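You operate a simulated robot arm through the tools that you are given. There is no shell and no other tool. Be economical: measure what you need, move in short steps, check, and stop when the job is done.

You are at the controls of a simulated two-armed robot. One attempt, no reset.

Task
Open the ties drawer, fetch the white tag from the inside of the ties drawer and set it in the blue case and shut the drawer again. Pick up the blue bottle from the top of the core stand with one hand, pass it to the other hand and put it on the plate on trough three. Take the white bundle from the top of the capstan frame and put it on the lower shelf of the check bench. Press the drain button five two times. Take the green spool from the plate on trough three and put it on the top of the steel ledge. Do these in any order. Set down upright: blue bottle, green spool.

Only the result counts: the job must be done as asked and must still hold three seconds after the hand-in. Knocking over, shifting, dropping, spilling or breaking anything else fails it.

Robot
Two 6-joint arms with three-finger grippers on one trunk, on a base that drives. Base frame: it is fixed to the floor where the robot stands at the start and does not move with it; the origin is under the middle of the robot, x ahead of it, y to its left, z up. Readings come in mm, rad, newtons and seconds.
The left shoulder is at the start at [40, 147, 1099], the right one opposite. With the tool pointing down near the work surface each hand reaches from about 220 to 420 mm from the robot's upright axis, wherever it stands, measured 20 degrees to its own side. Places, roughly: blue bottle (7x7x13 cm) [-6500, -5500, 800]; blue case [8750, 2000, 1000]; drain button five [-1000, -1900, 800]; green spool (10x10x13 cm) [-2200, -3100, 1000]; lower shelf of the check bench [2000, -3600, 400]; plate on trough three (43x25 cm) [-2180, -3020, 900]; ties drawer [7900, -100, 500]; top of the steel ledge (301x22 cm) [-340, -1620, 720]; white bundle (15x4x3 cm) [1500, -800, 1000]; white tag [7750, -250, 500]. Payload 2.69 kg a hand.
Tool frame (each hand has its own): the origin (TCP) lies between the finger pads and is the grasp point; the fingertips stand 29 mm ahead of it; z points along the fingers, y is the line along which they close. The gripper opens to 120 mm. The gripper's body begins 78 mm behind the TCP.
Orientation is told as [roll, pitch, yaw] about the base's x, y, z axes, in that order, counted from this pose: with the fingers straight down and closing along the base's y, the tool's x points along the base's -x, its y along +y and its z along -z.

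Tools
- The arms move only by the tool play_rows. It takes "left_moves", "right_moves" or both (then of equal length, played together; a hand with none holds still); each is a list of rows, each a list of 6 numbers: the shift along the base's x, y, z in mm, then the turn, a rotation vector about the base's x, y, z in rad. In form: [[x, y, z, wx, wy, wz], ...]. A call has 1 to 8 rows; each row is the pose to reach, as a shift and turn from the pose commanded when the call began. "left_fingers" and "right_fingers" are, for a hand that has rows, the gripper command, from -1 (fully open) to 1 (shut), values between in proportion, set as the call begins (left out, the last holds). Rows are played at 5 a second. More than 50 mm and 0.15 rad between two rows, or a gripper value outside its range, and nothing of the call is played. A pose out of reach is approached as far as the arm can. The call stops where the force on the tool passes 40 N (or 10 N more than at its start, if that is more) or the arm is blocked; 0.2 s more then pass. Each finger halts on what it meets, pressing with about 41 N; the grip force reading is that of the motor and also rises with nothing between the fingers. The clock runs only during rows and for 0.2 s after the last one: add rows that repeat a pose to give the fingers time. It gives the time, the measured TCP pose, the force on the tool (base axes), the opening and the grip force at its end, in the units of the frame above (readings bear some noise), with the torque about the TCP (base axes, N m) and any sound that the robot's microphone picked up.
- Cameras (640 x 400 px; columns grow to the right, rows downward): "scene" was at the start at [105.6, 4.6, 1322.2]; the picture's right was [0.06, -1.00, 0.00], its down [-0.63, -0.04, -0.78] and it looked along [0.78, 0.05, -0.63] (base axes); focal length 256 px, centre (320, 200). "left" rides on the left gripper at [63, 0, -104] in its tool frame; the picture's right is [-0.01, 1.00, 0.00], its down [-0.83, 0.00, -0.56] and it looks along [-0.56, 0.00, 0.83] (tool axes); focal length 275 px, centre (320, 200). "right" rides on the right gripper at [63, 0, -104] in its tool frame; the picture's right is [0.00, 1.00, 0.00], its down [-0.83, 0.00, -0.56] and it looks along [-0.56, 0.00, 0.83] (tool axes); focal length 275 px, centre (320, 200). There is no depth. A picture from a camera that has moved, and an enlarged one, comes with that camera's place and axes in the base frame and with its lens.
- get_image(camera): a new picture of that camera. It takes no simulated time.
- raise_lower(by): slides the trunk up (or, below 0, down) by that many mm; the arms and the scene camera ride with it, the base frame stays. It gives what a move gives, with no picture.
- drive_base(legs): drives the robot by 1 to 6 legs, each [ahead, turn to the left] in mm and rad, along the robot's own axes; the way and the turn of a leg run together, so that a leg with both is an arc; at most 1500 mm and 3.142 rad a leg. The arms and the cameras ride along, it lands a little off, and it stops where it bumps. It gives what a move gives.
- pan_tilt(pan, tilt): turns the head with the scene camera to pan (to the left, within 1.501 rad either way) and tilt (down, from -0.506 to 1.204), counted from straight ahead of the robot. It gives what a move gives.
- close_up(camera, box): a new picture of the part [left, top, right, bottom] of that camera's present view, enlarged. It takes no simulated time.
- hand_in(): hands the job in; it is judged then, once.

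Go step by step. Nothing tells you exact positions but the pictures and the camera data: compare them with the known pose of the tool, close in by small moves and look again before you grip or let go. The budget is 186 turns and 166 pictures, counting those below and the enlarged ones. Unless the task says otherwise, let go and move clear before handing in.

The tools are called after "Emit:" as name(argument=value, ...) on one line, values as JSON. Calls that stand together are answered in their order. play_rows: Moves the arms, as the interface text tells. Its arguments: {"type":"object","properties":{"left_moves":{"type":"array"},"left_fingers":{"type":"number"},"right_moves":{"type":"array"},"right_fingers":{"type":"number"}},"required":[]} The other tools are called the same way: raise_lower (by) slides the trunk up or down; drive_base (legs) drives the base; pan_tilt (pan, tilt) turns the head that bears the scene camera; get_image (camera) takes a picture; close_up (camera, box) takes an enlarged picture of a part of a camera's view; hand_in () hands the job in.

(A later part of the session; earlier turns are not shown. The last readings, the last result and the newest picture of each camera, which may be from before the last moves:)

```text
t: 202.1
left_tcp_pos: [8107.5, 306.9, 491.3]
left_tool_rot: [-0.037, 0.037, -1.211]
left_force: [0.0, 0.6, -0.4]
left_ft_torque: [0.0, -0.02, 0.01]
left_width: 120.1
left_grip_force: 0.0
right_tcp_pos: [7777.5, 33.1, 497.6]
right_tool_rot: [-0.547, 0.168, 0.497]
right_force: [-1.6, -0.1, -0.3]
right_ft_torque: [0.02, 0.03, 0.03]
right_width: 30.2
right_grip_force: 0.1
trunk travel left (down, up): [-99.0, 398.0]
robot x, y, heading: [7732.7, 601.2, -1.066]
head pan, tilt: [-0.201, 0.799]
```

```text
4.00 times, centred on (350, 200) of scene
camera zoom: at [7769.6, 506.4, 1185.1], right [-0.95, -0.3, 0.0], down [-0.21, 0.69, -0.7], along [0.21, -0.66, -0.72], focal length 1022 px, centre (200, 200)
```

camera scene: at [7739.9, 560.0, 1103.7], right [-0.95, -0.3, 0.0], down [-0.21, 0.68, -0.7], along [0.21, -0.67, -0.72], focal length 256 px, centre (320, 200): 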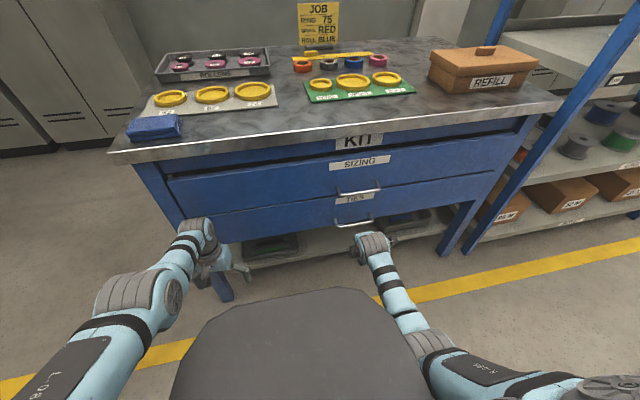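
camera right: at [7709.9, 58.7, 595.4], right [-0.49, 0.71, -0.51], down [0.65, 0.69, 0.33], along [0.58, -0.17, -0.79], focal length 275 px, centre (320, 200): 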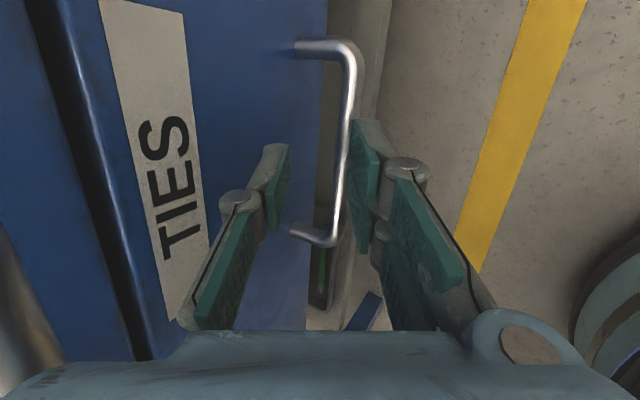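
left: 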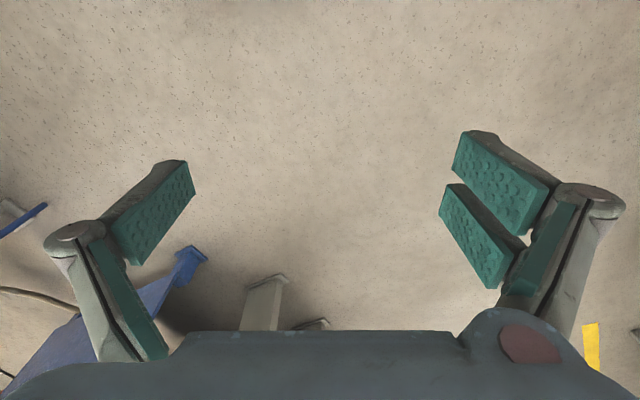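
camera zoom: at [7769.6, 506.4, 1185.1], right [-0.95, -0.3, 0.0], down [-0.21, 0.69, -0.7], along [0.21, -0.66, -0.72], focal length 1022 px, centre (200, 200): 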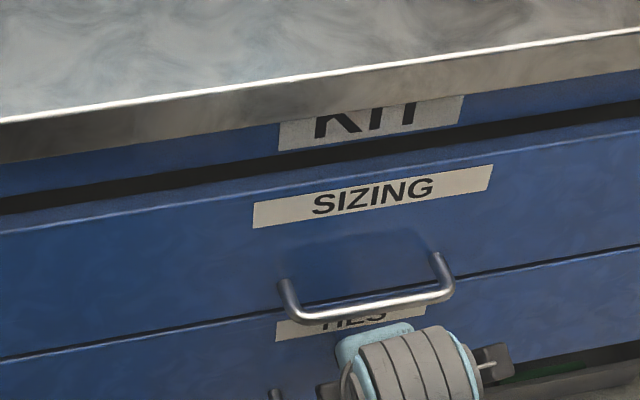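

The bar lies between the fingers a bit toward the outer one. I lower the trunk 40 mm and look again.

Emit:
raise_lower(by=-38)

Emit:
get_image(camera="right")

```text
t: 203.0
left_tcp_pos: [8109.1, 301.3, 458.0]
left_tool_rot: [-0.038, 0.025, -1.208]
left_force: [-0.2, -0.4, 0.1]
left_ft_torque: [0.03, 0.0, -0.02]
left_width: 120.0
left_grip_force: 0.1
right_tcp_pos: [7776.2, 33.8, 458.6]
right_tool_rot: [-0.551, 0.168, 0.496]
right_force: [-0.5, -0.4, 0.5]
right_ft_torque: [-0.01, -0.01, 0.01]
right_width: 29.9
right_grip_force: 0.1
trunk travel left (down, up): [-61.0, 436.0]
robot x, y, heading: [7734.5, 604.5, -1.07]
head pan, tilt: [-0.201, 0.799]
```

```text
120 pictures are left
camera right: at [7709.5, 59.2, 557.3], right [-0.49, 0.71, -0.51], down [0.65, 0.69, 0.33], along [0.58, -0.18, -0.79], focal length 275 px, centre (320, 200)
```

right: 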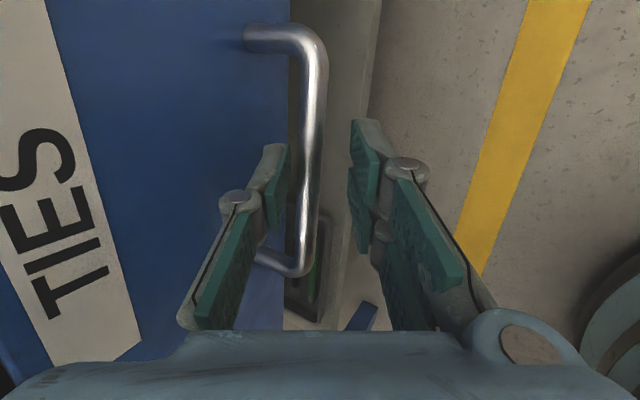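

The bar is now within the pads. I close the fingers on it.

Emit:
play_rows(right_moves=[[0, 0, 0, 0, 0, 0], [0, 0, 0, 0, 0, 0], [0, 0, 0, 0, 0, 0]], right_fingers=1)

Emit:
get_image(camera="right")

```text
t: 203.8
left_tcp_pos: [8109.5, 302.8, 458.6]
left_tool_rot: [-0.039, 0.025, -1.21]
left_force: [0.5, 0.0, 1.4]
left_ft_torque: [-0.03, 0.0, 0.03]
left_width: 119.8
left_grip_force: 0.0
right_tcp_pos: [7775.9, 33.9, 460.1]
right_tool_rot: [-0.553, 0.167, 0.495]
right_force: [0.7, -2.6, 10.5]
right_ft_torque: [0.24, -0.75, -1.01]
right_width: 12.9
right_grip_force: 39.8
trunk travel left (down, up): [-61.0, 436.0]
robot x, y, heading: [7737.7, 602.2, -1.064]
head pan, tilt: [-0.201, 0.799]
```

```text
119 pictures are left
camera right: at [7709.7, 59.1, 558.8], right [-0.48, 0.71, -0.52], down [0.65, 0.69, 0.33], along [0.58, -0.18, -0.79], focal length 275 px, centre (320, 200)
```

right: 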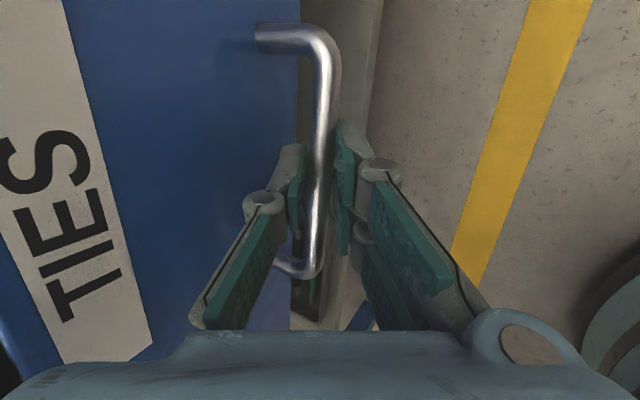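

Handle gripped. I pull the drawer by driving back.

Emit:
drive_base(legs=[[-150, 0]])

Emit:
get_image(camera="scene")

```text
t: 205.1
left_tcp_pos: [8036.5, 433.9, 458.9]
left_tool_rot: [-0.036, 0.025, -1.209]
left_force: [0.3, -0.1, 0.4]
left_ft_torque: [0.05, 0.0, -0.01]
left_width: 120.1
left_grip_force: 0.1
right_tcp_pos: [7700.7, 165.3, 460.7]
right_tool_rot: [-0.552, 0.17, 0.494]
right_force: [-23.7, -14.5, 13.7]
right_ft_torque: [-0.22, 0.22, -1.64]
right_width: 13.2
right_grip_force: 40.1
trunk travel left (down, up): [-61.0, 436.0]
robot x, y, heading: [7660.2, 737.9, -1.071]
head pan, tilt: [-0.201, 0.799]
```

```text
118 pictures are left
camera scene: at [7693.9, 640.3, 1147.1], right [-0.96, -0.29, 0.0], down [-0.21, 0.68, -0.7], along [0.21, -0.67, -0.72], focal length 256 px, centre (320, 200)
```

scene: 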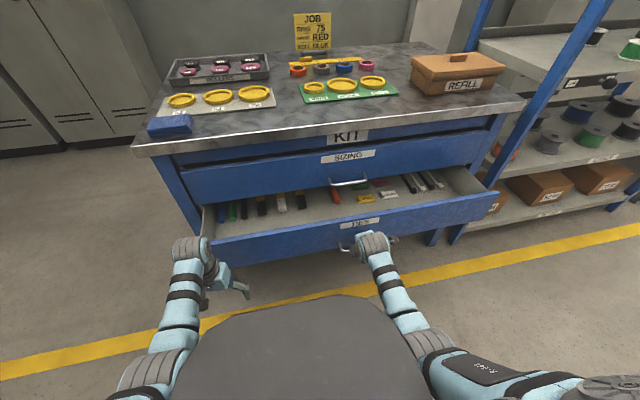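

Opening works; I see small items inside. I pull another 120 mm.

Emit:
drive_base(legs=[[-120, 0]])

Emit:
get_image(camera="scene")

Emit:
close_up(camera="scene", box=[200, 150, 520, 300])

```text
t: 206.4
left_tcp_pos: [7977.7, 537.7, 460.2]
left_tool_rot: [-0.035, 0.02, -1.21]
left_force: [0.0, -0.4, -0.4]
left_ft_torque: [-0.04, -0.03, 0.0]
left_width: 119.8
left_grip_force: 0.2
right_tcp_pos: [7642.2, 268.8, 460.6]
right_tool_rot: [-0.553, 0.174, 0.492]
right_force: [-30.3, -17.1, 6.9]
right_ft_torque: [-0.16, 0.25, -1.69]
right_width: 13.3
right_grip_force: 40.2
trunk travel left (down, up): [-61.0, 436.0]
robot x, y, heading: [7605.1, 842.8, -1.073]
head pan, tilt: [-0.201, 0.799]
```

```text
117 pictures are left
camera scene: at [7635.6, 744.8, 1147.0], right [-0.96, -0.29, 0.0], down [-0.21, 0.69, -0.7], along [0.21, -0.67, -0.72], focal length 256 px, centre (320, 200)
```

scene: 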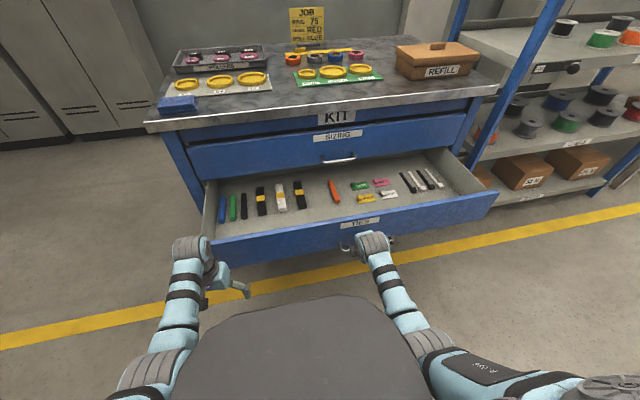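

```text
2.00 times, centred on (360, 225) of scene
camera zoom: at [7635.6, 744.8, 1147.0], right [-0.96, -0.29, 0.0], down [-0.21, 0.69, -0.7], along [0.21, -0.67, -0.72], focal length 511 px, centre (240, 150)
```

zoom: 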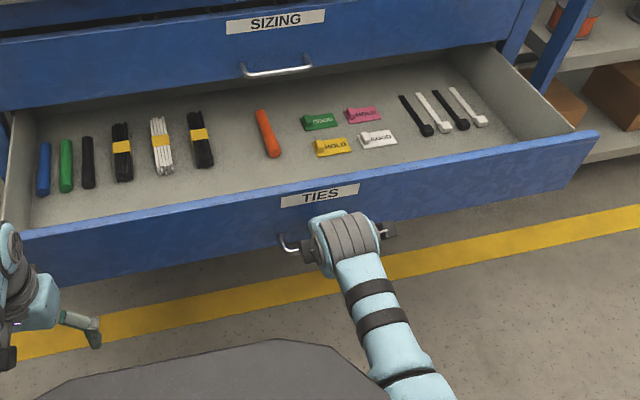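

The white GOOD tag is in the right part of the drawer, near (7591, -39). I release the handle and lift clear.

Emit:
play_rows(right_moves=[[0, 0, 0, 0, 0, 0], [0, 0, 0, 0, 0, 0]], right_fingers=0.5)

Emit:
raise_lower(by=45)

Emit:
get_image(camera="right")

```text
t: 207.0
left_tcp_pos: [7979.2, 537.3, 460.4]
left_tool_rot: [-0.038, 0.019, -1.212]
left_force: [-0.1, 0.1, 0.5]
left_ft_torque: [0.0, -0.01, 0.03]
left_width: 120.2
left_grip_force: 0.1
right_tcp_pos: [7643.5, 267.8, 459.6]
right_tool_rot: [-0.55, 0.176, 0.493]
right_force: [-0.3, -0.6, -1.0]
right_ft_torque: [0.0, -0.03, -0.02]
right_width: 30.1
right_grip_force: 0.0
trunk travel left (down, up): [-61.0, 436.0]
robot x, y, heading: [7603.3, 840.5, -1.071]
head pan, tilt: [-0.201, 0.799]
```

```text
t: 207.8
left_tcp_pos: [7980.6, 537.7, 504.6]
left_tool_rot: [-0.038, 0.022, -1.212]
left_force: [1.0, 0.1, -0.2]
left_ft_torque: [0.01, -0.01, -0.02]
left_width: 120.0
left_grip_force: 0.2
right_tcp_pos: [7643.9, 269.1, 505.2]
right_tool_rot: [-0.55, 0.176, 0.494]
right_force: [0.0, -0.4, -0.9]
right_ft_torque: [0.03, 0.04, 0.0]
right_width: 30.0
right_grip_force: 0.0
trunk travel left (down, up): [-106.0, 391.0]
robot x, y, heading: [7606.2, 838.4, -1.073]
head pan, tilt: [-0.201, 0.799]
```

```text
115 pictures are left
camera right: at [7577.1, 294.8, 604.4], right [-0.49, 0.71, -0.51], down [0.66, 0.69, 0.32], along [0.58, -0.18, -0.8], focal length 275 px, centre (320, 200)
```

right: 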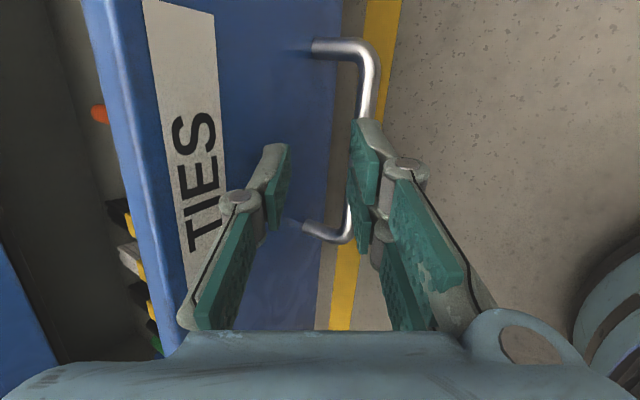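

Clear of the bar. I raise, back off, and bring the right hand closer to tool-down.

Emit:
raise_lower(by=105)

Emit:
drive_base(legs=[[-160, 0]])

Emit:
play_rows(right_moves=[[0, 0, 0, 0.1, 0.02, 0], [0, 0, 0, 0.2, 0.03, 0], [0, 0, 0, 0.3, 0.05, 0], [0, 0, 0, 0.35, 0.05, 0]])

```text
t: 209.2
left_tcp_pos: [7979.0, 537.3, 612.4]
left_tool_rot: [-0.039, 0.021, -1.211]
left_force: [0.6, 0.1, 0.5]
left_ft_torque: [-0.02, -0.02, 0.0]
left_width: 120.0
left_grip_force: 0.1
right_tcp_pos: [7643.0, 268.7, 610.5]
right_tool_rot: [-0.551, 0.176, 0.492]
right_force: [0.5, 0.0, 0.0]
right_ft_torque: [0.01, 0.02, -0.01]
right_width: 30.1
right_grip_force: 0.1
trunk travel left (down, up): [-211.0, 286.0]
robot x, y, heading: [7602.4, 838.3, -1.074]
head pan, tilt: [-0.201, 0.799]
```

```text
t: 210.7
left_tcp_pos: [7902.4, 678.6, 611.5]
left_tool_rot: [-0.038, 0.022, -1.209]
left_force: [0.3, 0.1, 0.5]
left_ft_torque: [0.0, 0.01, 0.0]
left_width: 120.3
left_grip_force: 0.0
right_tcp_pos: [7567.8, 409.0, 611.1]
right_tool_rot: [-0.553, 0.175, 0.494]
right_force: [1.3, 0.1, 0.9]
right_ft_torque: [-0.02, -0.02, 0.0]
right_width: 30.2
right_grip_force: 0.0
trunk travel left (down, up): [-211.0, 286.0]
robot x, y, heading: [7530.4, 977.4, -1.076]
head pan, tilt: [-0.201, 0.799]
```

```text
t: 211.7
left_tcp_pos: [7903.3, 677.0, 610.6]
left_tool_rot: [-0.04, 0.021, -1.21]
left_force: [0.2, -0.6, 0.4]
left_ft_torque: [-0.02, 0.01, -0.01]
left_width: 120.0
left_grip_force: 0.0
right_tcp_pos: [7568.3, 409.9, 610.8]
right_tool_rot: [-0.217, 0.045, 0.53]
right_force: [-0.2, 0.2, -0.5]
right_ft_torque: [-0.02, -0.01, -0.03]
right_width: 30.1
right_grip_force: 0.0
trunk travel left (down, up): [-211.0, 286.0]
robot x, y, heading: [7529.6, 977.9, -1.072]
head pan, tilt: [-0.201, 0.799]
```

Emit:
drive_base(legs=[[0, -0.55], [375, 0], [0, 0.55]])

Emit:
get_image(camera="right")

Emit:
get_image(camera="scene")

```text
t: 217.1
left_tcp_pos: [7880.6, 299.6, 611.1]
left_tool_rot: [-0.038, 0.022, -1.215]
left_force: [0.1, 1.0, 0.9]
left_ft_torque: [0.04, 0.04, -0.01]
left_width: 120.0
left_grip_force: 0.0
right_tcp_pos: [7543.3, 33.8, 612.6]
right_tool_rot: [-0.22, 0.048, 0.524]
right_force: [0.8, 0.3, 0.8]
right_ft_torque: [0.02, -0.01, 0.02]
right_width: 30.2
right_grip_force: 0.1
trunk travel left (down, up): [-211.0, 286.0]
robot x, y, heading: [7508.7, 607.2, -1.082]
head pan, tilt: [-0.201, 0.799]
```

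```text
114 pictures are left
camera right: at [7481.2, 23.7, 716.5], right [-0.5, 0.84, -0.22], down [0.68, 0.54, 0.5], along [0.54, 0.1, -0.84], focal length 275 px, centre (320, 200)
```

right: 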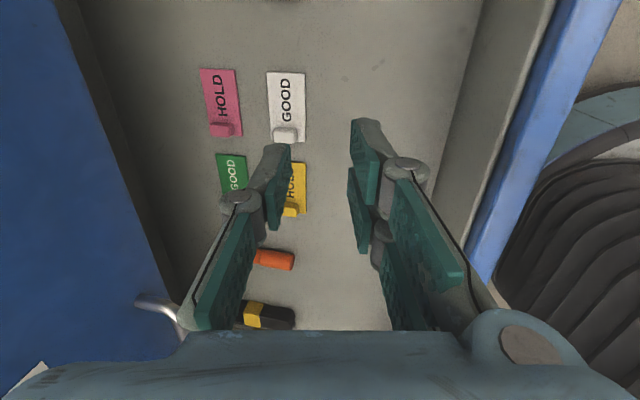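

```text
113 pictures are left
camera scene: at [7540.6, 509.0, 1298.3], right [-0.96, -0.29, 0.0], down [-0.21, 0.69, -0.7], along [0.2, -0.67, -0.72], focal length 256 px, centre (320, 200)
```

scene: 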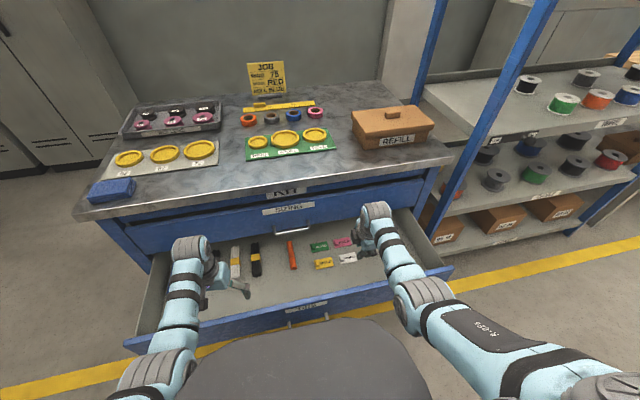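

The white tag is at about (7587, -29, 433) with a raised block near (7611, -18). I turn a little, edge forward, level the hand further and extend it.

Emit:
drive_base(legs=[[36, 0.065]])

Emit:
play_rows(right_moves=[[3, -6, 0, 0.05, 0.0, 0], [6, -12, 0, 0.1, 0.02, 0], [10, -18, 0, 0.15, 0.04, 0], [10, -18, 0, 0.15, 0.04, 0]], right_fingers=0.1)

Emit:
raise_lower(by=-80)

Emit:
get_image(camera="right")

```text
t: 218.0
left_tcp_pos: [7915.8, 293.6, 612.1]
left_tool_rot: [-0.039, 0.019, -1.152]
left_force: [-0.1, -0.3, -0.2]
left_ft_torque: [-0.01, 0.03, -0.02]
left_width: 120.1
left_grip_force: 0.0
right_tcp_pos: [7596.0, 6.9, 612.0]
right_tool_rot: [-0.223, 0.046, 0.589]
right_force: [0.4, -0.9, 0.2]
right_ft_torque: [-0.02, 0.01, 0.0]
right_width: 30.0
right_grip_force: 0.0
trunk travel left (down, up): [-211.0, 286.0]
robot x, y, heading: [7529.9, 569.0, -1.014]
head pan, tilt: [-0.201, 0.799]
```

```text
t: 219.0
left_tcp_pos: [7916.8, 293.4, 611.3]
left_tool_rot: [-0.038, 0.021, -1.152]
left_force: [-1.2, -0.3, 0.4]
left_ft_torque: [-0.01, -0.03, -0.02]
left_width: 119.9
left_grip_force: 0.1
right_tcp_pos: [7601.4, -1.9, 616.8]
right_tool_rot: [-0.071, -0.002, 0.592]
right_force: [-0.7, -0.2, 0.4]
right_ft_torque: [0.03, -0.01, 0.02]
right_width: 54.0
right_grip_force: 0.0
right hand out of reach, approached as far as the arm can: row 3, 4
trunk travel left (down, up): [-211.0, 286.0]
robot x, y, heading: [7522.3, 571.8, -1.011]
head pan, tilt: [-0.201, 0.799]
```

```text
t: 220.1
left_tcp_pos: [7916.8, 292.6, 530.4]
left_tool_rot: [-0.038, 0.02, -1.151]
left_force: [-1.0, 0.1, 1.2]
left_ft_torque: [-0.01, 0.03, 0.02]
left_width: 119.9
left_grip_force: 0.2
right_tcp_pos: [7601.5, -1.2, 536.2]
right_tool_rot: [-0.075, -0.001, 0.59]
right_force: [-1.1, -0.8, 0.1]
right_ft_torque: [-0.02, 0.01, -0.01]
right_width: 54.2
right_grip_force: 0.1
trunk travel left (down, up): [-131.0, 366.0]
robot x, y, heading: [7525.5, 570.4, -1.019]
head pan, tilt: [-0.201, 0.799]
```

```text
112 pictures are left
camera right: at [7545.4, -31.1, 640.5], right [-0.56, 0.83, -0.07], down [0.66, 0.5, 0.56], along [0.5, 0.26, -0.83], focal length 275 px, centre (320, 200)
```

right: 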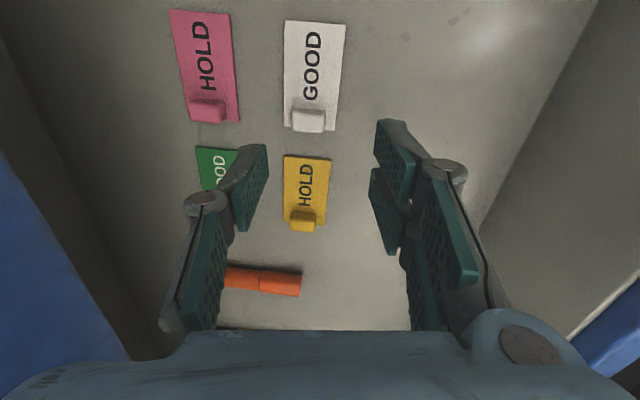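

Emit:
drive_base(legs=[[14, 0]])

Emit:
raise_lower(by=-45)

Emit:
get_image(camera="right")

```text
t: 220.9
left_tcp_pos: [7925.4, 281.3, 531.1]
left_tool_rot: [-0.038, 0.019, -1.151]
left_force: [-0.2, -0.2, -0.1]
left_ft_torque: [0.03, -0.01, -0.03]
left_width: 119.7
left_grip_force: 0.1
right_tcp_pos: [7609.2, -13.5, 536.3]
right_tool_rot: [-0.073, -0.001, 0.591]
right_force: [-0.3, -0.3, -0.5]
right_ft_torque: [0.0, 0.02, 0.01]
right_width: 54.0
right_grip_force: 0.2
trunk travel left (down, up): [-131.0, 366.0]
robot x, y, heading: [7530.6, 563.1, -1.017]
head pan, tilt: [-0.201, 0.799]
```

```text
t: 221.8
left_tcp_pos: [7922.6, 282.5, 484.0]
left_tool_rot: [-0.04, 0.02, -1.153]
left_force: [0.2, -0.6, 0.6]
left_ft_torque: [0.01, 0.0, 0.0]
left_width: 120.1
left_grip_force: 0.0
right_tcp_pos: [7608.9, -15.2, 490.4]
right_tool_rot: [-0.073, -0.001, 0.592]
right_force: [-0.1, 0.1, 0.1]
right_ft_torque: [0.01, 0.0, 0.01]
right_width: 53.8
right_grip_force: 0.1
trunk travel left (down, up): [-86.0, 411.0]
robot x, y, heading: [7534.2, 561.0, -1.021]
head pan, tilt: [-0.201, 0.799]
```

```text
111 pictures are left
camera right: at [7552.7, -42.9, 594.7], right [-0.56, 0.83, -0.07], down [0.66, 0.5, 0.56], along [0.5, 0.26, -0.83], focal length 275 px, centre (320, 200)
```

right: 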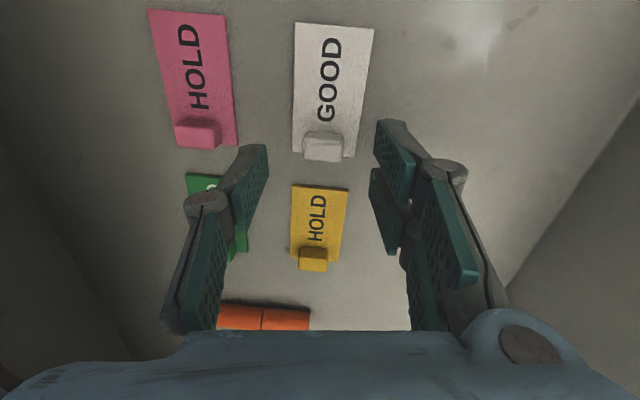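

Alignment is good. Before lowering, I lift the left hand, which hangs over the drawer's left part.

Emit:
play_rows(left_moves=[[0, 0, 30, 0, 0, 0], [0, 0, 60, 0, 0, 0], [0, 0, 90, 0, 0, 0], [0, 0, 90, 0, 0, 0]])

Emit:
raise_lower(by=-22)

Emit:
get_image(camera="right")

```text
t: 222.8
left_tcp_pos: [7923.3, 283.0, 574.5]
left_tool_rot: [-0.038, 0.022, -1.152]
left_force: [-0.2, -1.1, 0.3]
left_ft_torque: [0.02, -0.04, -0.01]
left_width: 120.0
left_grip_force: 0.1
right_tcp_pos: [7609.5, -14.9, 490.7]
right_tool_rot: [-0.075, -0.002, 0.59]
right_force: [0.2, -0.6, 0.2]
right_ft_torque: [-0.02, -0.01, 0.0]
right_width: 53.8
right_grip_force: 0.0
trunk travel left (down, up): [-86.0, 411.0]
robot x, y, heading: [7531.1, 564.1, -1.016]
head pan, tilt: [-0.201, 0.799]
```

```text
t: 223.5
left_tcp_pos: [7925.3, 282.1, 553.4]
left_tool_rot: [-0.04, 0.022, -1.152]
left_force: [-0.2, -0.4, 0.1]
left_ft_torque: [-0.03, 0.0, -0.01]
left_width: 120.3
left_grip_force: 0.1
right_tcp_pos: [7609.6, -14.2, 468.4]
right_tool_rot: [-0.074, -0.003, 0.591]
right_force: [0.5, 0.4, 0.9]
right_ft_torque: [0.0, -0.02, 0.02]
right_width: 54.2
right_grip_force: 0.1
trunk travel left (down, up): [-64.0, 433.0]
robot x, y, heading: [7533.2, 562.3, -1.016]
head pan, tilt: [-0.201, 0.799]
```

```text
110 pictures are left
camera right: at [7552.7, -42.9, 572.5], right [-0.56, 0.83, -0.07], down [0.66, 0.5, 0.56], along [0.5, 0.26, -0.83], focal length 275 px, centre (320, 200)
```

right: 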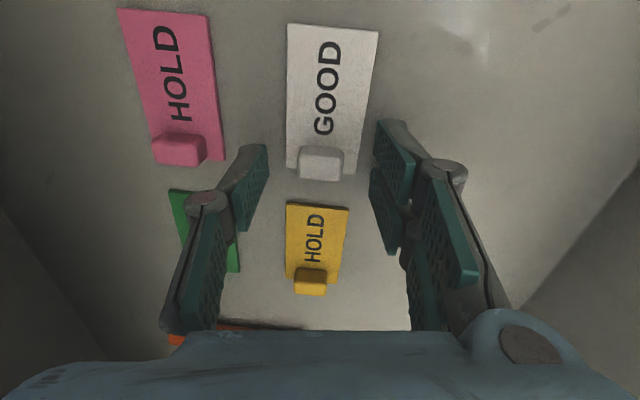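

Emit:
play_rows(right_moves=[[0, 0, -3, 0, 0, 0], [0, 0, -6, 0, 0, 0], [0, 0, -6, 0, 0, 0]])

Emit:
play_rows(right_moves=[[0, 0, 0, 0, 0, 0], [0, 0, 0, 0, 0, 0], [0, 0, 0, 0, 0, 0]], right_fingers=1)

Emit:
get_image(camera="right")

```text
t: 224.3
left_tcp_pos: [7923.1, 282.2, 553.7]
left_tool_rot: [-0.037, 0.02, -1.152]
left_force: [0.1, -0.4, 0.2]
left_ft_torque: [0.0, 0.0, 0.01]
left_width: 120.0
left_grip_force: 0.1
right_tcp_pos: [7607.5, -13.3, 464.2]
right_tool_rot: [-0.071, -0.002, 0.591]
right_force: [-0.1, 0.6, -0.2]
right_ft_torque: [-0.02, 0.03, -0.02]
right_width: 53.9
right_grip_force: 0.0
trunk travel left (down, up): [-64.0, 433.0]
robot x, y, heading: [7534.4, 562.9, -1.014]
head pan, tilt: [-0.201, 0.799]
```

```text
t: 225.1
left_tcp_pos: [7924.3, 282.8, 552.4]
left_tool_rot: [-0.037, 0.021, -1.152]
left_force: [-0.2, 0.2, -0.4]
left_ft_torque: [0.01, -0.02, -0.03]
left_width: 120.0
left_grip_force: 0.0
right_tcp_pos: [7608.4, -11.6, 463.5]
right_tool_rot: [-0.074, -0.002, 0.593]
right_force: [0.2, 0.5, 1.0]
right_ft_torque: [0.02, 0.02, -0.03]
right_width: 22.4
right_grip_force: 41.0
trunk travel left (down, up): [-64.0, 433.0]
robot x, y, heading: [7529.5, 561.3, -1.016]
head pan, tilt: [-0.201, 0.799]
```

```text
109 pictures are left
camera right: at [7551.6, -40.7, 567.9], right [-0.56, 0.83, -0.07], down [0.66, 0.5, 0.56], along [0.5, 0.26, -0.83], focal length 275 px, centre (320, 200)
```

right: 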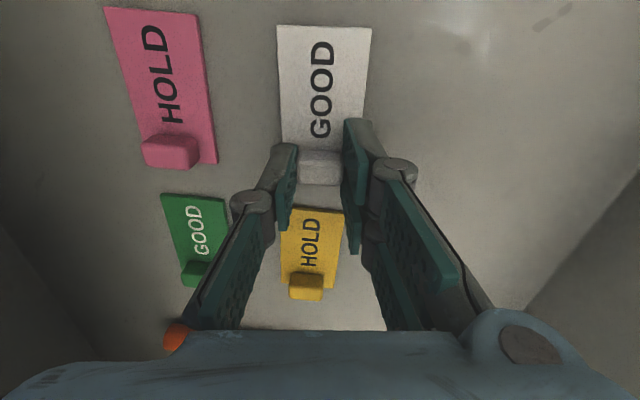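

Block gripped at 22 mm width. I raise the trunk to lift the tag out and check.

Emit:
raise_lower(by=160)

Emit:
get_image(camera="right")

```text
t: 226.9
left_tcp_pos: [7924.2, 281.9, 713.8]
left_tool_rot: [-0.039, 0.022, -1.153]
left_force: [0.2, 0.6, 0.4]
left_ft_torque: [0.0, -0.01, 0.02]
left_width: 120.0
left_grip_force: 0.0
right_tcp_pos: [7607.9, -10.8, 625.3]
right_tool_rot: [-0.074, -0.002, 0.59]
right_force: [0.4, -0.4, -0.1]
right_ft_torque: [-0.01, -0.02, 0.01]
right_width: 22.5
right_grip_force: 41.0
trunk travel left (down, up): [-224.0, 273.0]
robot x, y, heading: [7533.7, 561.0, -1.01]
head pan, tilt: [-0.201, 0.799]
```

```text
108 pictures are left
camera right: at [7551.6, -40.8, 729.0], right [-0.56, 0.83, -0.07], down [0.66, 0.5, 0.56], along [0.5, 0.26, -0.83], focal length 275 px, centre (320, 200)
```

right: 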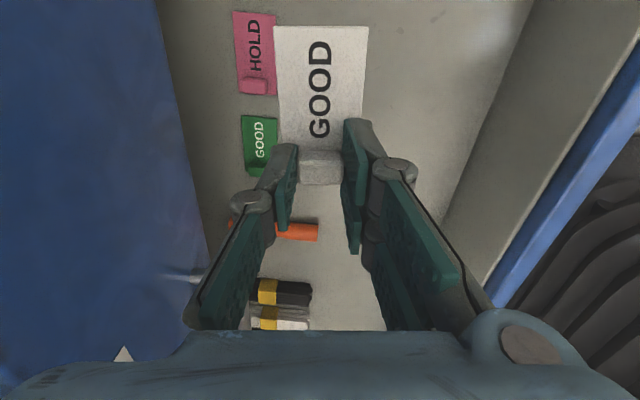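

The tag is held. To shut the drawer I use the left hand: back off, extend and close the left hand, draw the right hand (with the tag) back and up.

Emit:
drive_base(legs=[[-260, 0], [0, -0.06]])

Emit:
play_rows(left_moves=[[7, -12, -15, 0, 0, 0], [14, -24, -30, 0, 0, 0], [20, -36, -45, 0, 0, 0], [27, -48, -60, 0, 0, 0], [33, -60, -75, 0, 0, 0], [38, -70, -90, 0, 0, 0]], right_moves=[[-7, 12, 12, 0, 0, 0], [-14, 24, 24, 0, 0, 0], [-20, 36, 36, 0, 0, 0], [-27, 48, 48, 0, 0, 0], [-33, 60, 60, 0, 0, 0], [-38, 70, 60, 0, 0, 0]], left_fingers=1)

Emit:
get_image(camera="scene")

```text
t: 229.2
left_tcp_pos: [7768.8, 480.6, 715.5]
left_tool_rot: [-0.041, 0.023, -1.213]
left_force: [-0.1, 0.5, -0.1]
left_ft_torque: [0.0, 0.01, 0.01]
left_width: 120.1
left_grip_force: 0.1
right_tcp_pos: [7435.3, 206.0, 624.8]
right_tool_rot: [-0.07, -0.002, 0.53]
right_force: [0.6, -0.2, 0.2]
right_ft_torque: [0.0, 0.01, -0.02]
right_width: 22.4
right_grip_force: 40.5
trunk travel left (down, up): [-224.0, 273.0]
robot x, y, heading: [7398.5, 783.9, -1.08]
head pan, tilt: [-0.201, 0.799]
```

```text
t: 230.6
left_tcp_pos: [7800.1, 424.3, 632.1]
left_tool_rot: [-0.038, 0.02, -1.213]
left_force: [-0.5, -0.3, -0.5]
left_ft_torque: [-0.01, 0.03, -0.03]
left_width: 0.1
left_grip_force: 28.5
left hand out of reach, approached as far as the arm can: row 6
right_tcp_pos: [7396.8, 278.0, 685.5]
right_tool_rot: [-0.072, -0.003, 0.529]
right_force: [0.0, -0.5, 0.1]
right_ft_torque: [0.0, -0.04, -0.04]
right_width: 22.4
right_grip_force: 40.9
trunk travel left (down, up): [-224.0, 273.0]
robot x, y, heading: [7395.5, 787.4, -1.075]
head pan, tilt: [-0.201, 0.799]
```

```text
107 pictures are left
camera scene: at [7428.4, 688.5, 1311.3], right [-0.96, -0.29, 0.0], down [-0.21, 0.69, -0.7], along [0.2, -0.67, -0.72], focal length 256 px, centre (320, 200)
```

scene: 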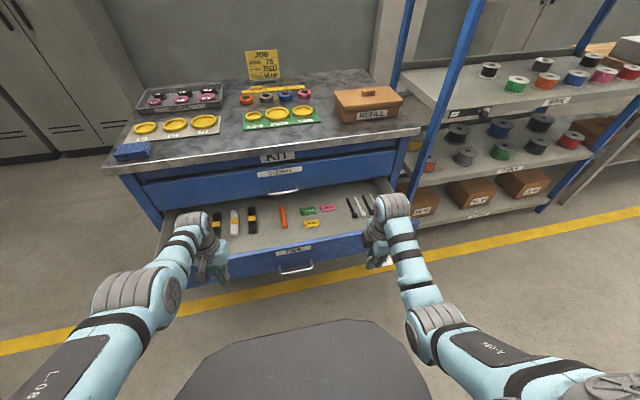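

Emit:
raise_lower(by=-130)

Emit:
drive_base(legs=[[130, 0]])

Emit:
get_image(camera="scene")

```text
t: 232.2
left_tcp_pos: [7800.4, 424.3, 500.0]
left_tool_rot: [-0.039, 0.02, -1.214]
left_force: [0.1, 0.3, -0.7]
left_ft_torque: [0.02, 0.01, 0.03]
left_width: 0.0
left_grip_force: 28.9
right_tcp_pos: [7397.2, 277.1, 555.7]
right_tool_rot: [-0.073, -0.003, 0.53]
right_force: [0.4, 0.6, 0.3]
right_ft_torque: [0.0, 0.02, 0.03]
right_width: 22.4
right_grip_force: 41.0
trunk travel left (down, up): [-94.0, 403.0]
robot x, y, heading: [7398.2, 785.9, -1.078]
head pan, tilt: [-0.201, 0.799]
```

```text
t: 233.5
left_tcp_pos: [7862.0, 310.5, 498.6]
left_tool_rot: [-0.038, 0.02, -1.214]
left_force: [-0.6, -0.3, -0.9]
left_ft_torque: [0.03, 0.02, -0.04]
left_width: 0.0
left_grip_force: 28.8
right_tcp_pos: [7459.3, 162.3, 555.3]
right_tool_rot: [-0.072, -0.002, 0.531]
right_force: [0.1, 0.2, -0.6]
right_ft_torque: [0.01, 0.01, 0.01]
right_width: 22.6
right_grip_force: 41.3
trunk travel left (down, up): [-94.0, 403.0]
robot x, y, heading: [7458.8, 672.5, -1.074]
head pan, tilt: [-0.201, 0.799]
```

```text
106 pictures are left
camera scene: at [7490.7, 572.9, 1180.1], right [-0.96, -0.29, 0.0], down [-0.21, 0.69, -0.7], along [0.2, -0.67, -0.72], focal length 256 px, centre (320, 200)
```

scene: 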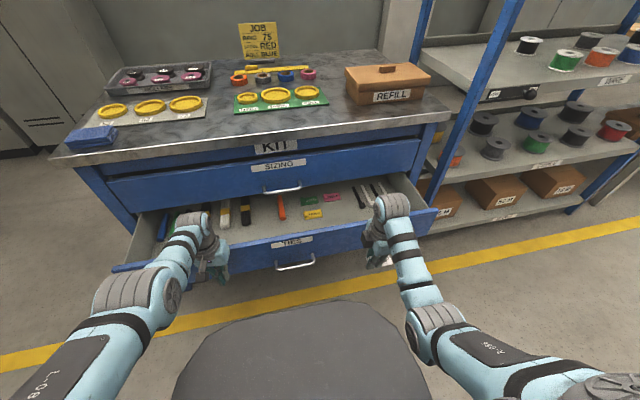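

Emit:
get_image(camera="left")

Emit:
close_up(camera="scene", box=[120, 200, 280, 300])

```text
105 pictures are left
camera left: at [7845.0, 368.5, 605.9], right [0.94, 0.35, -0.04], down [0.31, -0.78, 0.54], along [0.16, -0.52, -0.84], focal length 275 px, centre (320, 200)
```

left: 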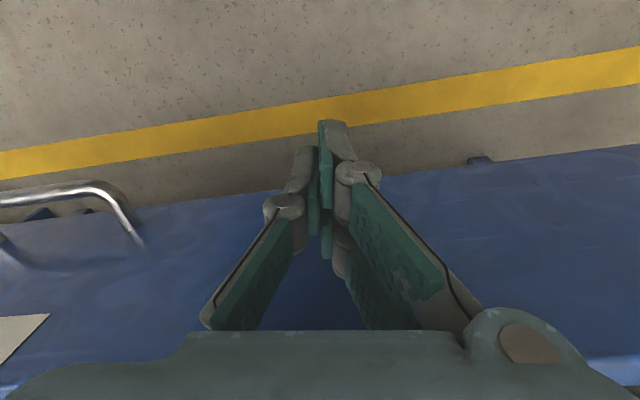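

```text
4.00 times, centred on (200, 250) of scene
camera zoom: at [7490.7, 572.9, 1180.1], right [-0.96, -0.29, 0.0], down [-0.21, 0.69, -0.7], along [0.2, -0.67, -0.72], focal length 1022 px, centre (800, 0)
```

zoom: 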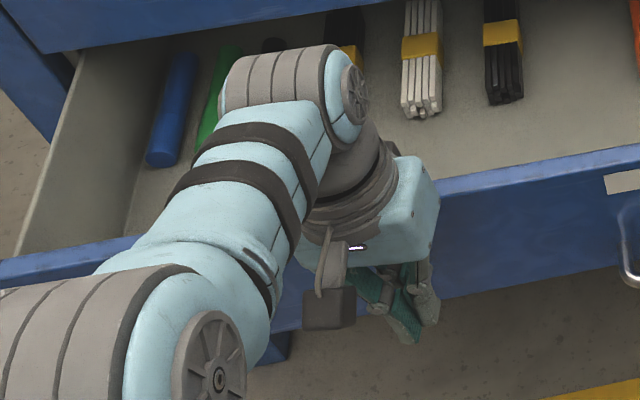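

The left hand is in front of the panel, but the wrist would meet the upper drawer first, so I lean the left hand forward so its tips lead, then push.

Emit:
play_rows(left_moves=[[0, 0, 0, -0.12, -0.045, 0], [0, 0, 0, -0.24, -0.09, 0], [0, 0, 0, -0.36, -0.134, 0], [0, 0, 0, -0.47, -0.175, 0], [0, 0, 0, -0.47, -0.175, 0]])

Emit:
drive_base(legs=[[130, 0]])

Emit:
get_image(camera="scene")

```text
t: 234.7
left_tcp_pos: [7862.5, 309.5, 499.8]
left_tool_rot: [-0.04, -0.481, -1.211]
left_force: [-0.2, 0.1, 1.0]
left_ft_torque: [-0.01, -0.01, 0.0]
left_width: 0.2
left_grip_force: 28.5
right_tcp_pos: [7458.0, 162.2, 555.4]
right_tool_rot: [-0.07, -0.002, 0.533]
right_force: [-0.5, 0.4, 0.9]
right_ft_torque: [0.02, 0.01, 0.0]
right_width: 22.6
right_grip_force: 40.5
trunk travel left (down, up): [-94.0, 403.0]
robot x, y, heading: [7457.0, 666.4, -1.08]
head pan, tilt: [-0.201, 0.799]
```

```text
t: 235.9
left_tcp_pos: [7924.1, 195.2, 498.6]
left_tool_rot: [-0.04, -0.479, -1.212]
left_force: [0.0, -0.6, -0.7]
left_ft_torque: [0.03, -0.01, -0.01]
left_width: 0.3
left_grip_force: 28.4
right_tcp_pos: [7520.1, 49.0, 555.2]
right_tool_rot: [-0.071, -0.001, 0.53]
right_force: [0.7, -0.6, 0.3]
right_ft_torque: [0.05, 0.04, -0.01]
right_width: 22.4
right_grip_force: 41.1
trunk travel left (down, up): [-94.0, 403.0]
robot x, y, heading: [7520.8, 558.4, -1.076]
head pan, tilt: [-0.201, 0.799]
```

```text
103 pictures are left
camera scene: at [7552.0, 459.3, 1180.1], right [-0.96, -0.29, 0.0], down [-0.21, 0.69, -0.7], along [0.2, -0.67, -0.72], focal length 256 px, centre (320, 200)
```

scene: 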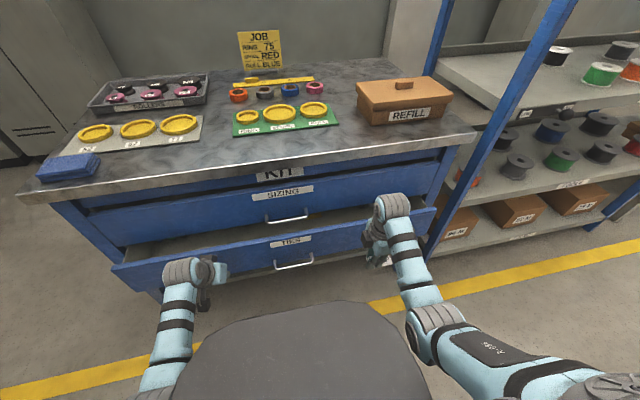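

The drawer is sliding shut. I push on until it stops.

Emit:
drive_base(legs=[[90, 0]])

Emit:
get_image(camera="scene")

```text
t: 237.1
left_tcp_pos: [7962.9, 123.1, 497.7]
left_tool_rot: [-0.042, -0.468, -1.213]
left_force: [-0.1, -0.3, -1.5]
left_ft_torque: [-0.03, -0.02, 0.0]
left_width: 0.0
left_grip_force: 28.6
right_tcp_pos: [7563.2, -26.4, 554.5]
right_tool_rot: [-0.072, -0.003, 0.534]
right_force: [-0.4, 0.4, -0.5]
right_ft_torque: [0.0, 0.02, -0.02]
right_width: 22.4
right_grip_force: 41.1
trunk travel left (down, up): [-94.0, 403.0]
robot x, y, heading: [7560.5, 481.0, -1.08]
head pan, tilt: [-0.201, 0.799]
stopped in leg 1: the force on the tool passed its limit at 71 N (the readings are from after the stop); the commanded pose is now the measured one
```

```text
102 pictures are left
camera scene: at [7592.6, 384.1, 1180.1], right [-0.96, -0.29, 0.0], down [-0.21, 0.69, -0.7], along [0.2, -0.67, -0.72], focal length 256 px, centre (320, 200)
```

scene: 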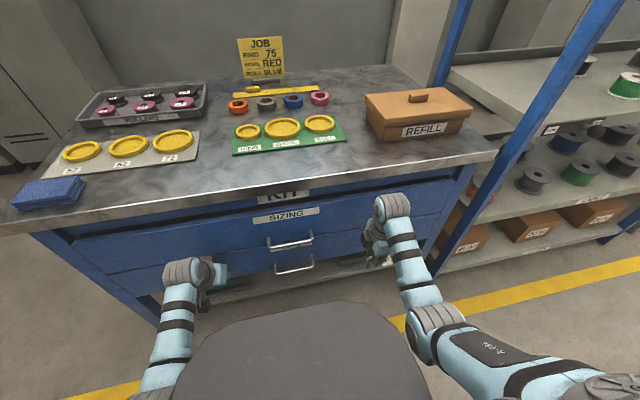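

Emit:
close_up(camera="scene", box=[60, 190, 380, 340])

Emit:
drive_base(legs=[[-300, 0]])

Emit:
close_up(camera="scene", box=[60, 120, 460, 320])

```text
2.00 times, centred on (220, 265) of scene
camera zoom: at [7592.6, 384.1, 1180.1], right [-0.96, -0.29, 0.0], down [-0.21, 0.69, -0.7], along [0.2, -0.67, -0.72], focal length 511 px, centre (520, 70)
```

zoom: 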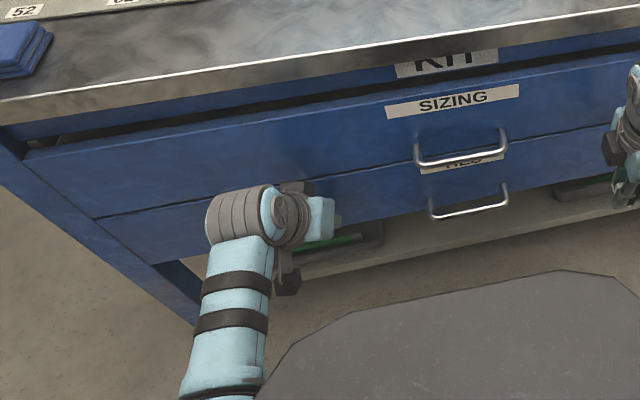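

```text
t: 239.2
left_tcp_pos: [7820.5, 387.5, 498.6]
left_tool_rot: [-0.044, -0.47, -1.211]
left_force: [0.2, 0.3, 0.3]
left_ft_torque: [0.04, -0.02, 0.03]
left_width: 0.0
left_grip_force: 29.0
right_tcp_pos: [7419.1, 236.2, 554.6]
right_tool_rot: [-0.073, -0.004, 0.534]
right_force: [0.9, 1.0, 0.5]
right_ft_torque: [-0.03, -0.04, -0.01]
right_width: 22.6
right_grip_force: 40.8
trunk travel left (down, up): [-94.0, 403.0]
robot x, y, heading: [7412.1, 744.1, -1.074]
head pan, tilt: [-0.201, 0.799]
```

```text
1.60 times, centred on (260, 220) of scene
camera zoom: at [7449.7, 648.4, 1180.2], right [-0.96, -0.29, 0.0], down [-0.21, 0.69, -0.7], along [0.2, -0.67, -0.72], focal length 409 px, centre (416, 168)
```

zoom: 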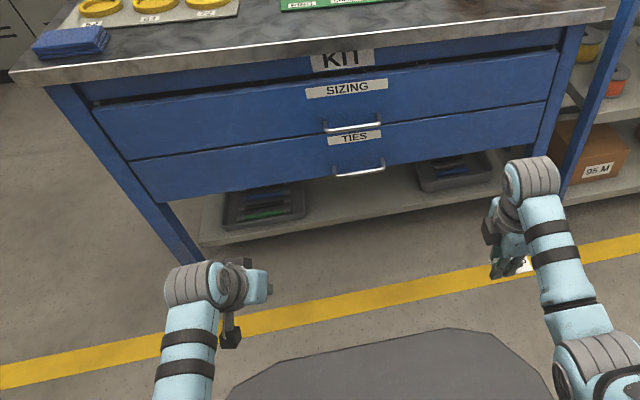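

The drawer is shut. I raise the trunk and drive to the wooden table with the blue case.

Emit:
raise_lower(by=400)

Emit:
drive_base(legs=[[-100, 0], [0, 2.17], [1120, 0], [0, -0.6]])

Emit:
pan_tilt(pan=-0.2, tilt=0.8)

Emit:
get_image(camera="scene")

```text
t: 243.0
left_tcp_pos: [7820.1, 387.0, 897.4]
left_tool_rot: [-0.044, -0.47, -1.211]
left_force: [0.3, 0.8, -0.2]
left_ft_torque: [0.0, -0.02, 0.01]
left_width: 0.0
left_grip_force: 28.3
right_tcp_pos: [7419.7, 236.5, 954.8]
right_tool_rot: [-0.073, -0.003, 0.535]
right_force: [-0.7, -0.3, -0.2]
right_ft_torque: [0.0, 0.02, 0.0]
right_width: 22.5
right_grip_force: 41.4
trunk travel left (down, up): [-494.0, 3.0]
robot x, y, heading: [7414.9, 744.8, -1.073]
head pan, tilt: [-0.201, 0.799]
```

```text
t: 256.3
left_tcp_pos: [8232.0, 2228.2, 897.7]
left_tool_rot: [-0.044, -0.469, 0.356]
left_force: [-0.5, -0.5, -1.3]
left_ft_torque: [0.01, -0.01, 0.01]
left_width: 0.0
left_grip_force: 29.1
right_tcp_pos: [8382.3, 1828.0, 955.1]
right_tool_rot: [-0.072, -0.004, 2.102]
right_force: [-0.4, -0.4, -0.6]
right_ft_torque: [-0.01, 0.0, 0.0]
right_width: 22.8
right_grip_force: 40.9
trunk travel left (down, up): [-494.0, 3.0]
robot x, y, heading: [7876.0, 1822.0, 0.493]
head pan, tilt: [-0.201, 0.799]
```

```text
t: 256.9
left_tcp_pos: [8232.5, 2227.7, 898.1]
left_tool_rot: [-0.044, -0.471, 0.356]
left_force: [0.9, -0.2, 0.1]
left_ft_torque: [-0.04, -0.05, -0.01]
left_width: 0.1
left_grip_force: 28.1
right_tcp_pos: [8382.4, 1827.0, 955.4]
right_tool_rot: [-0.071, -0.003, 2.101]
right_force: [0.1, -0.3, -0.2]
right_ft_torque: [0.03, 0.0, -0.03]
right_width: 22.7
right_grip_force: 41.5
trunk travel left (down, up): [-494.0, 3.0]
robot x, y, heading: [7873.6, 1825.6, 0.492]
head pan, tilt: [-0.201, 0.799]
```

```text
99 pictures are left
camera scene: at [7969.9, 1857.8, 1580.3], right [0.29, -0.96, 0.0], down [-0.69, -0.21, -0.7], along [0.67, 0.2, -0.72], focal length 256 px, centre (320, 200)
```

scene: 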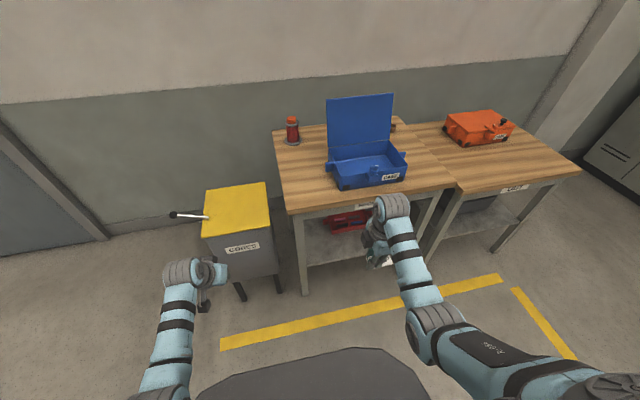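

The case centre works out at about (8860, 1910), wall tops near 950. I raise both hands to clear it before moving in.

Emit:
play_rows(right_moves=[[11, 6, 25, 0, 0, 0], [22, 12, 50, 0, 0, 0], [33, 18, 75, 0, 0, 0], [44, 24, 100, 0, 0, 0], [44, 24, 100, 0, 0, 0]], left_moves=[[0, 0, 30, 0.02, -0.05, 0], [0, 0, 60, 0.04, -0.1, 0], [0, 0, 90, 0.06, -0.15, 0], [0, 0, 120, 0.07, -0.19, 0], [0, 0, 140, 0.07, -0.19, 0]])

Emit:
drive_base(legs=[[0, -0.45], [340, 0], [0, 0.45]])

Emit:
get_image(camera="scene")

Emit:
get_image(camera="right")

```text
t: 258.1
left_tcp_pos: [8231.9, 2228.3, 1038.2]
left_tool_rot: [-0.043, -0.673, 0.358]
left_force: [0.8, -0.6, -0.1]
left_ft_torque: [0.01, -0.02, 0.0]
left_width: 0.0
left_grip_force: 28.5
right_tcp_pos: [8432.0, 1853.0, 1051.7]
right_tool_rot: [-0.071, -0.006, 2.103]
right_force: [-0.2, 0.2, -0.6]
right_ft_torque: [-0.02, -0.01, -0.03]
right_width: 22.9
right_grip_force: 40.6
right hand out of reach, approached as far as the arm can: row 4, 5
trunk travel left (down, up): [-494.0, 3.0]
robot x, y, heading: [7870.4, 1822.2, 0.491]
head pan, tilt: [-0.201, 0.799]
```

```text
t: 262.9
left_tcp_pos: [8570.8, 2243.1, 1037.2]
left_tool_rot: [-0.044, -0.671, 0.358]
left_force: [0.0, 0.6, 0.1]
left_ft_torque: [0.02, 0.0, 0.03]
left_width: 0.0
left_grip_force: 28.8
right_tcp_pos: [8769.9, 1867.6, 1050.0]
right_tool_rot: [-0.074, -0.004, 2.104]
right_force: [0.0, 0.0, 0.4]
right_ft_torque: [0.04, -0.01, -0.02]
right_width: 22.4
right_grip_force: 40.4
trunk travel left (down, up): [-494.0, 3.0]
robot x, y, heading: [8214.3, 1837.3, 0.495]
head pan, tilt: [-0.201, 0.799]
```

```text
98 pictures are left
camera scene: at [8309.1, 1871.8, 1580.4], right [0.29, -0.96, 0.0], down [-0.69, -0.21, -0.7], along [0.67, 0.2, -0.72], focal length 256 px, centre (320, 200)
```

scene: 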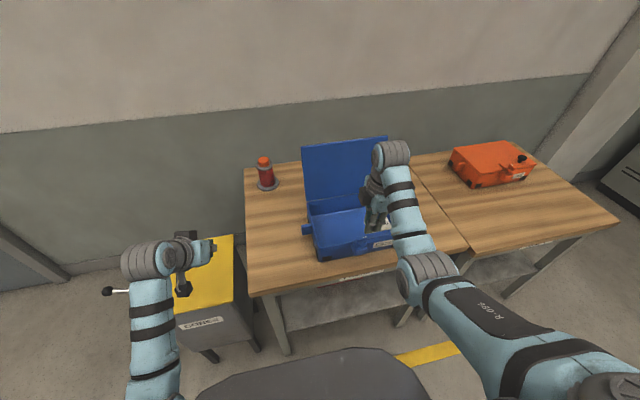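

```text
97 pictures are left
camera right: at [8796.1, 1809.7, 1154.6], right [-0.86, -0.51, -0.07], down [-0.46, 0.69, 0.56], along [-0.23, 0.51, -0.83], focal length 275 px, centre (320, 200)
```

right: 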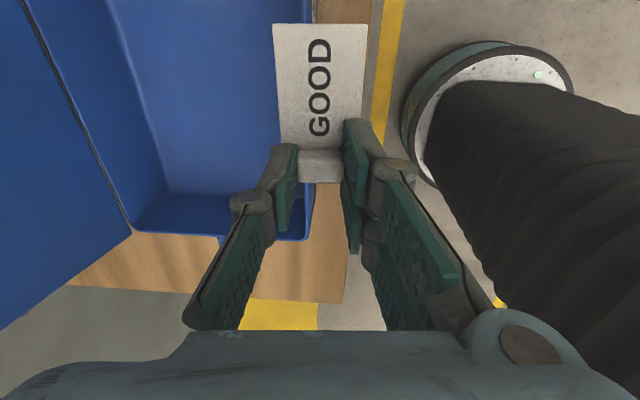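

The tag is right at the front rim. I move 95 mm further in, then lower.

Emit:
drive_base(legs=[[95, 0]])

Emit:
raise_lower(by=-75)

Emit:
get_image(camera="right")

Emit:
close_up(camera="scene", box=[240, 140, 440, 265])

```text
t: 264.1
left_tcp_pos: [8643.4, 2282.9, 1043.9]
left_tool_rot: [-0.041, -0.683, 0.358]
left_force: [0.6, 0.8, -0.5]
left_ft_torque: [0.02, -0.04, 0.03]
left_width: 0.0
left_grip_force: 28.3
right_tcp_pos: [8841.3, 1906.7, 1056.8]
right_tool_rot: [-0.083, -0.002, 2.104]
right_force: [0.3, -0.2, -1.0]
right_ft_torque: [0.03, -0.05, 0.01]
right_width: 22.5
right_grip_force: 40.9
trunk travel left (down, up): [-494.0, 3.0]
robot x, y, heading: [8295.1, 1885.0, 0.495]
head pan, tilt: [-0.201, 0.799]
```

```text
t: 265.2
left_tcp_pos: [8654.9, 2288.2, 963.7]
left_tool_rot: [-0.044, -0.673, 0.361]
left_force: [0.2, 0.0, 0.5]
left_ft_torque: [0.02, 0.03, -0.02]
left_width: 0.2
left_grip_force: 28.3
right_tcp_pos: [8852.3, 1913.5, 976.6]
right_tool_rot: [-0.072, -0.002, 2.103]
right_force: [-0.5, 0.2, -1.0]
right_ft_torque: [-0.01, -0.01, -0.03]
right_width: 22.7
right_grip_force: 41.1
trunk travel left (down, up): [-419.0, 78.0]
robot x, y, heading: [8297.8, 1885.1, 0.494]
head pan, tilt: [-0.201, 0.799]
```

```text
96 pictures are left
camera right: at [8878.5, 1855.2, 1079.8], right [-0.86, -0.51, -0.07], down [-0.46, 0.69, 0.56], along [-0.23, 0.51, -0.83], focal length 275 px, centre (320, 200)
```

right: 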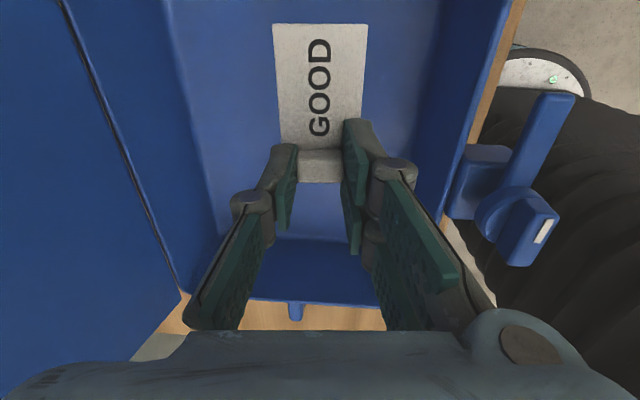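

```text
3.20 times, centred on (340, 202) of scene
camera zoom: at [8393.4, 1918.5, 1505.5], right [0.29, -0.96, 0.0], down [-0.69, -0.21, -0.7], along [0.67, 0.2, -0.72], focal length 818 px, centre (256, 192)
```

zoom: 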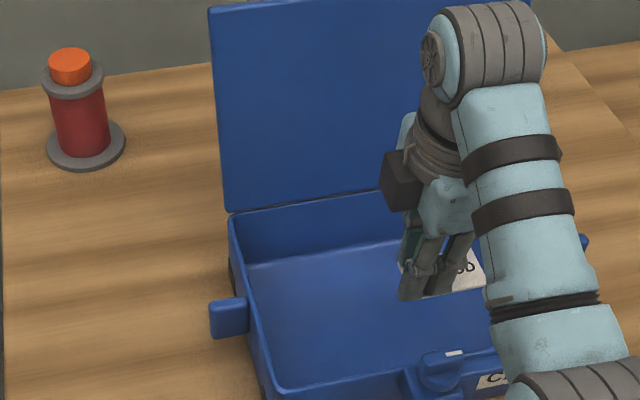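

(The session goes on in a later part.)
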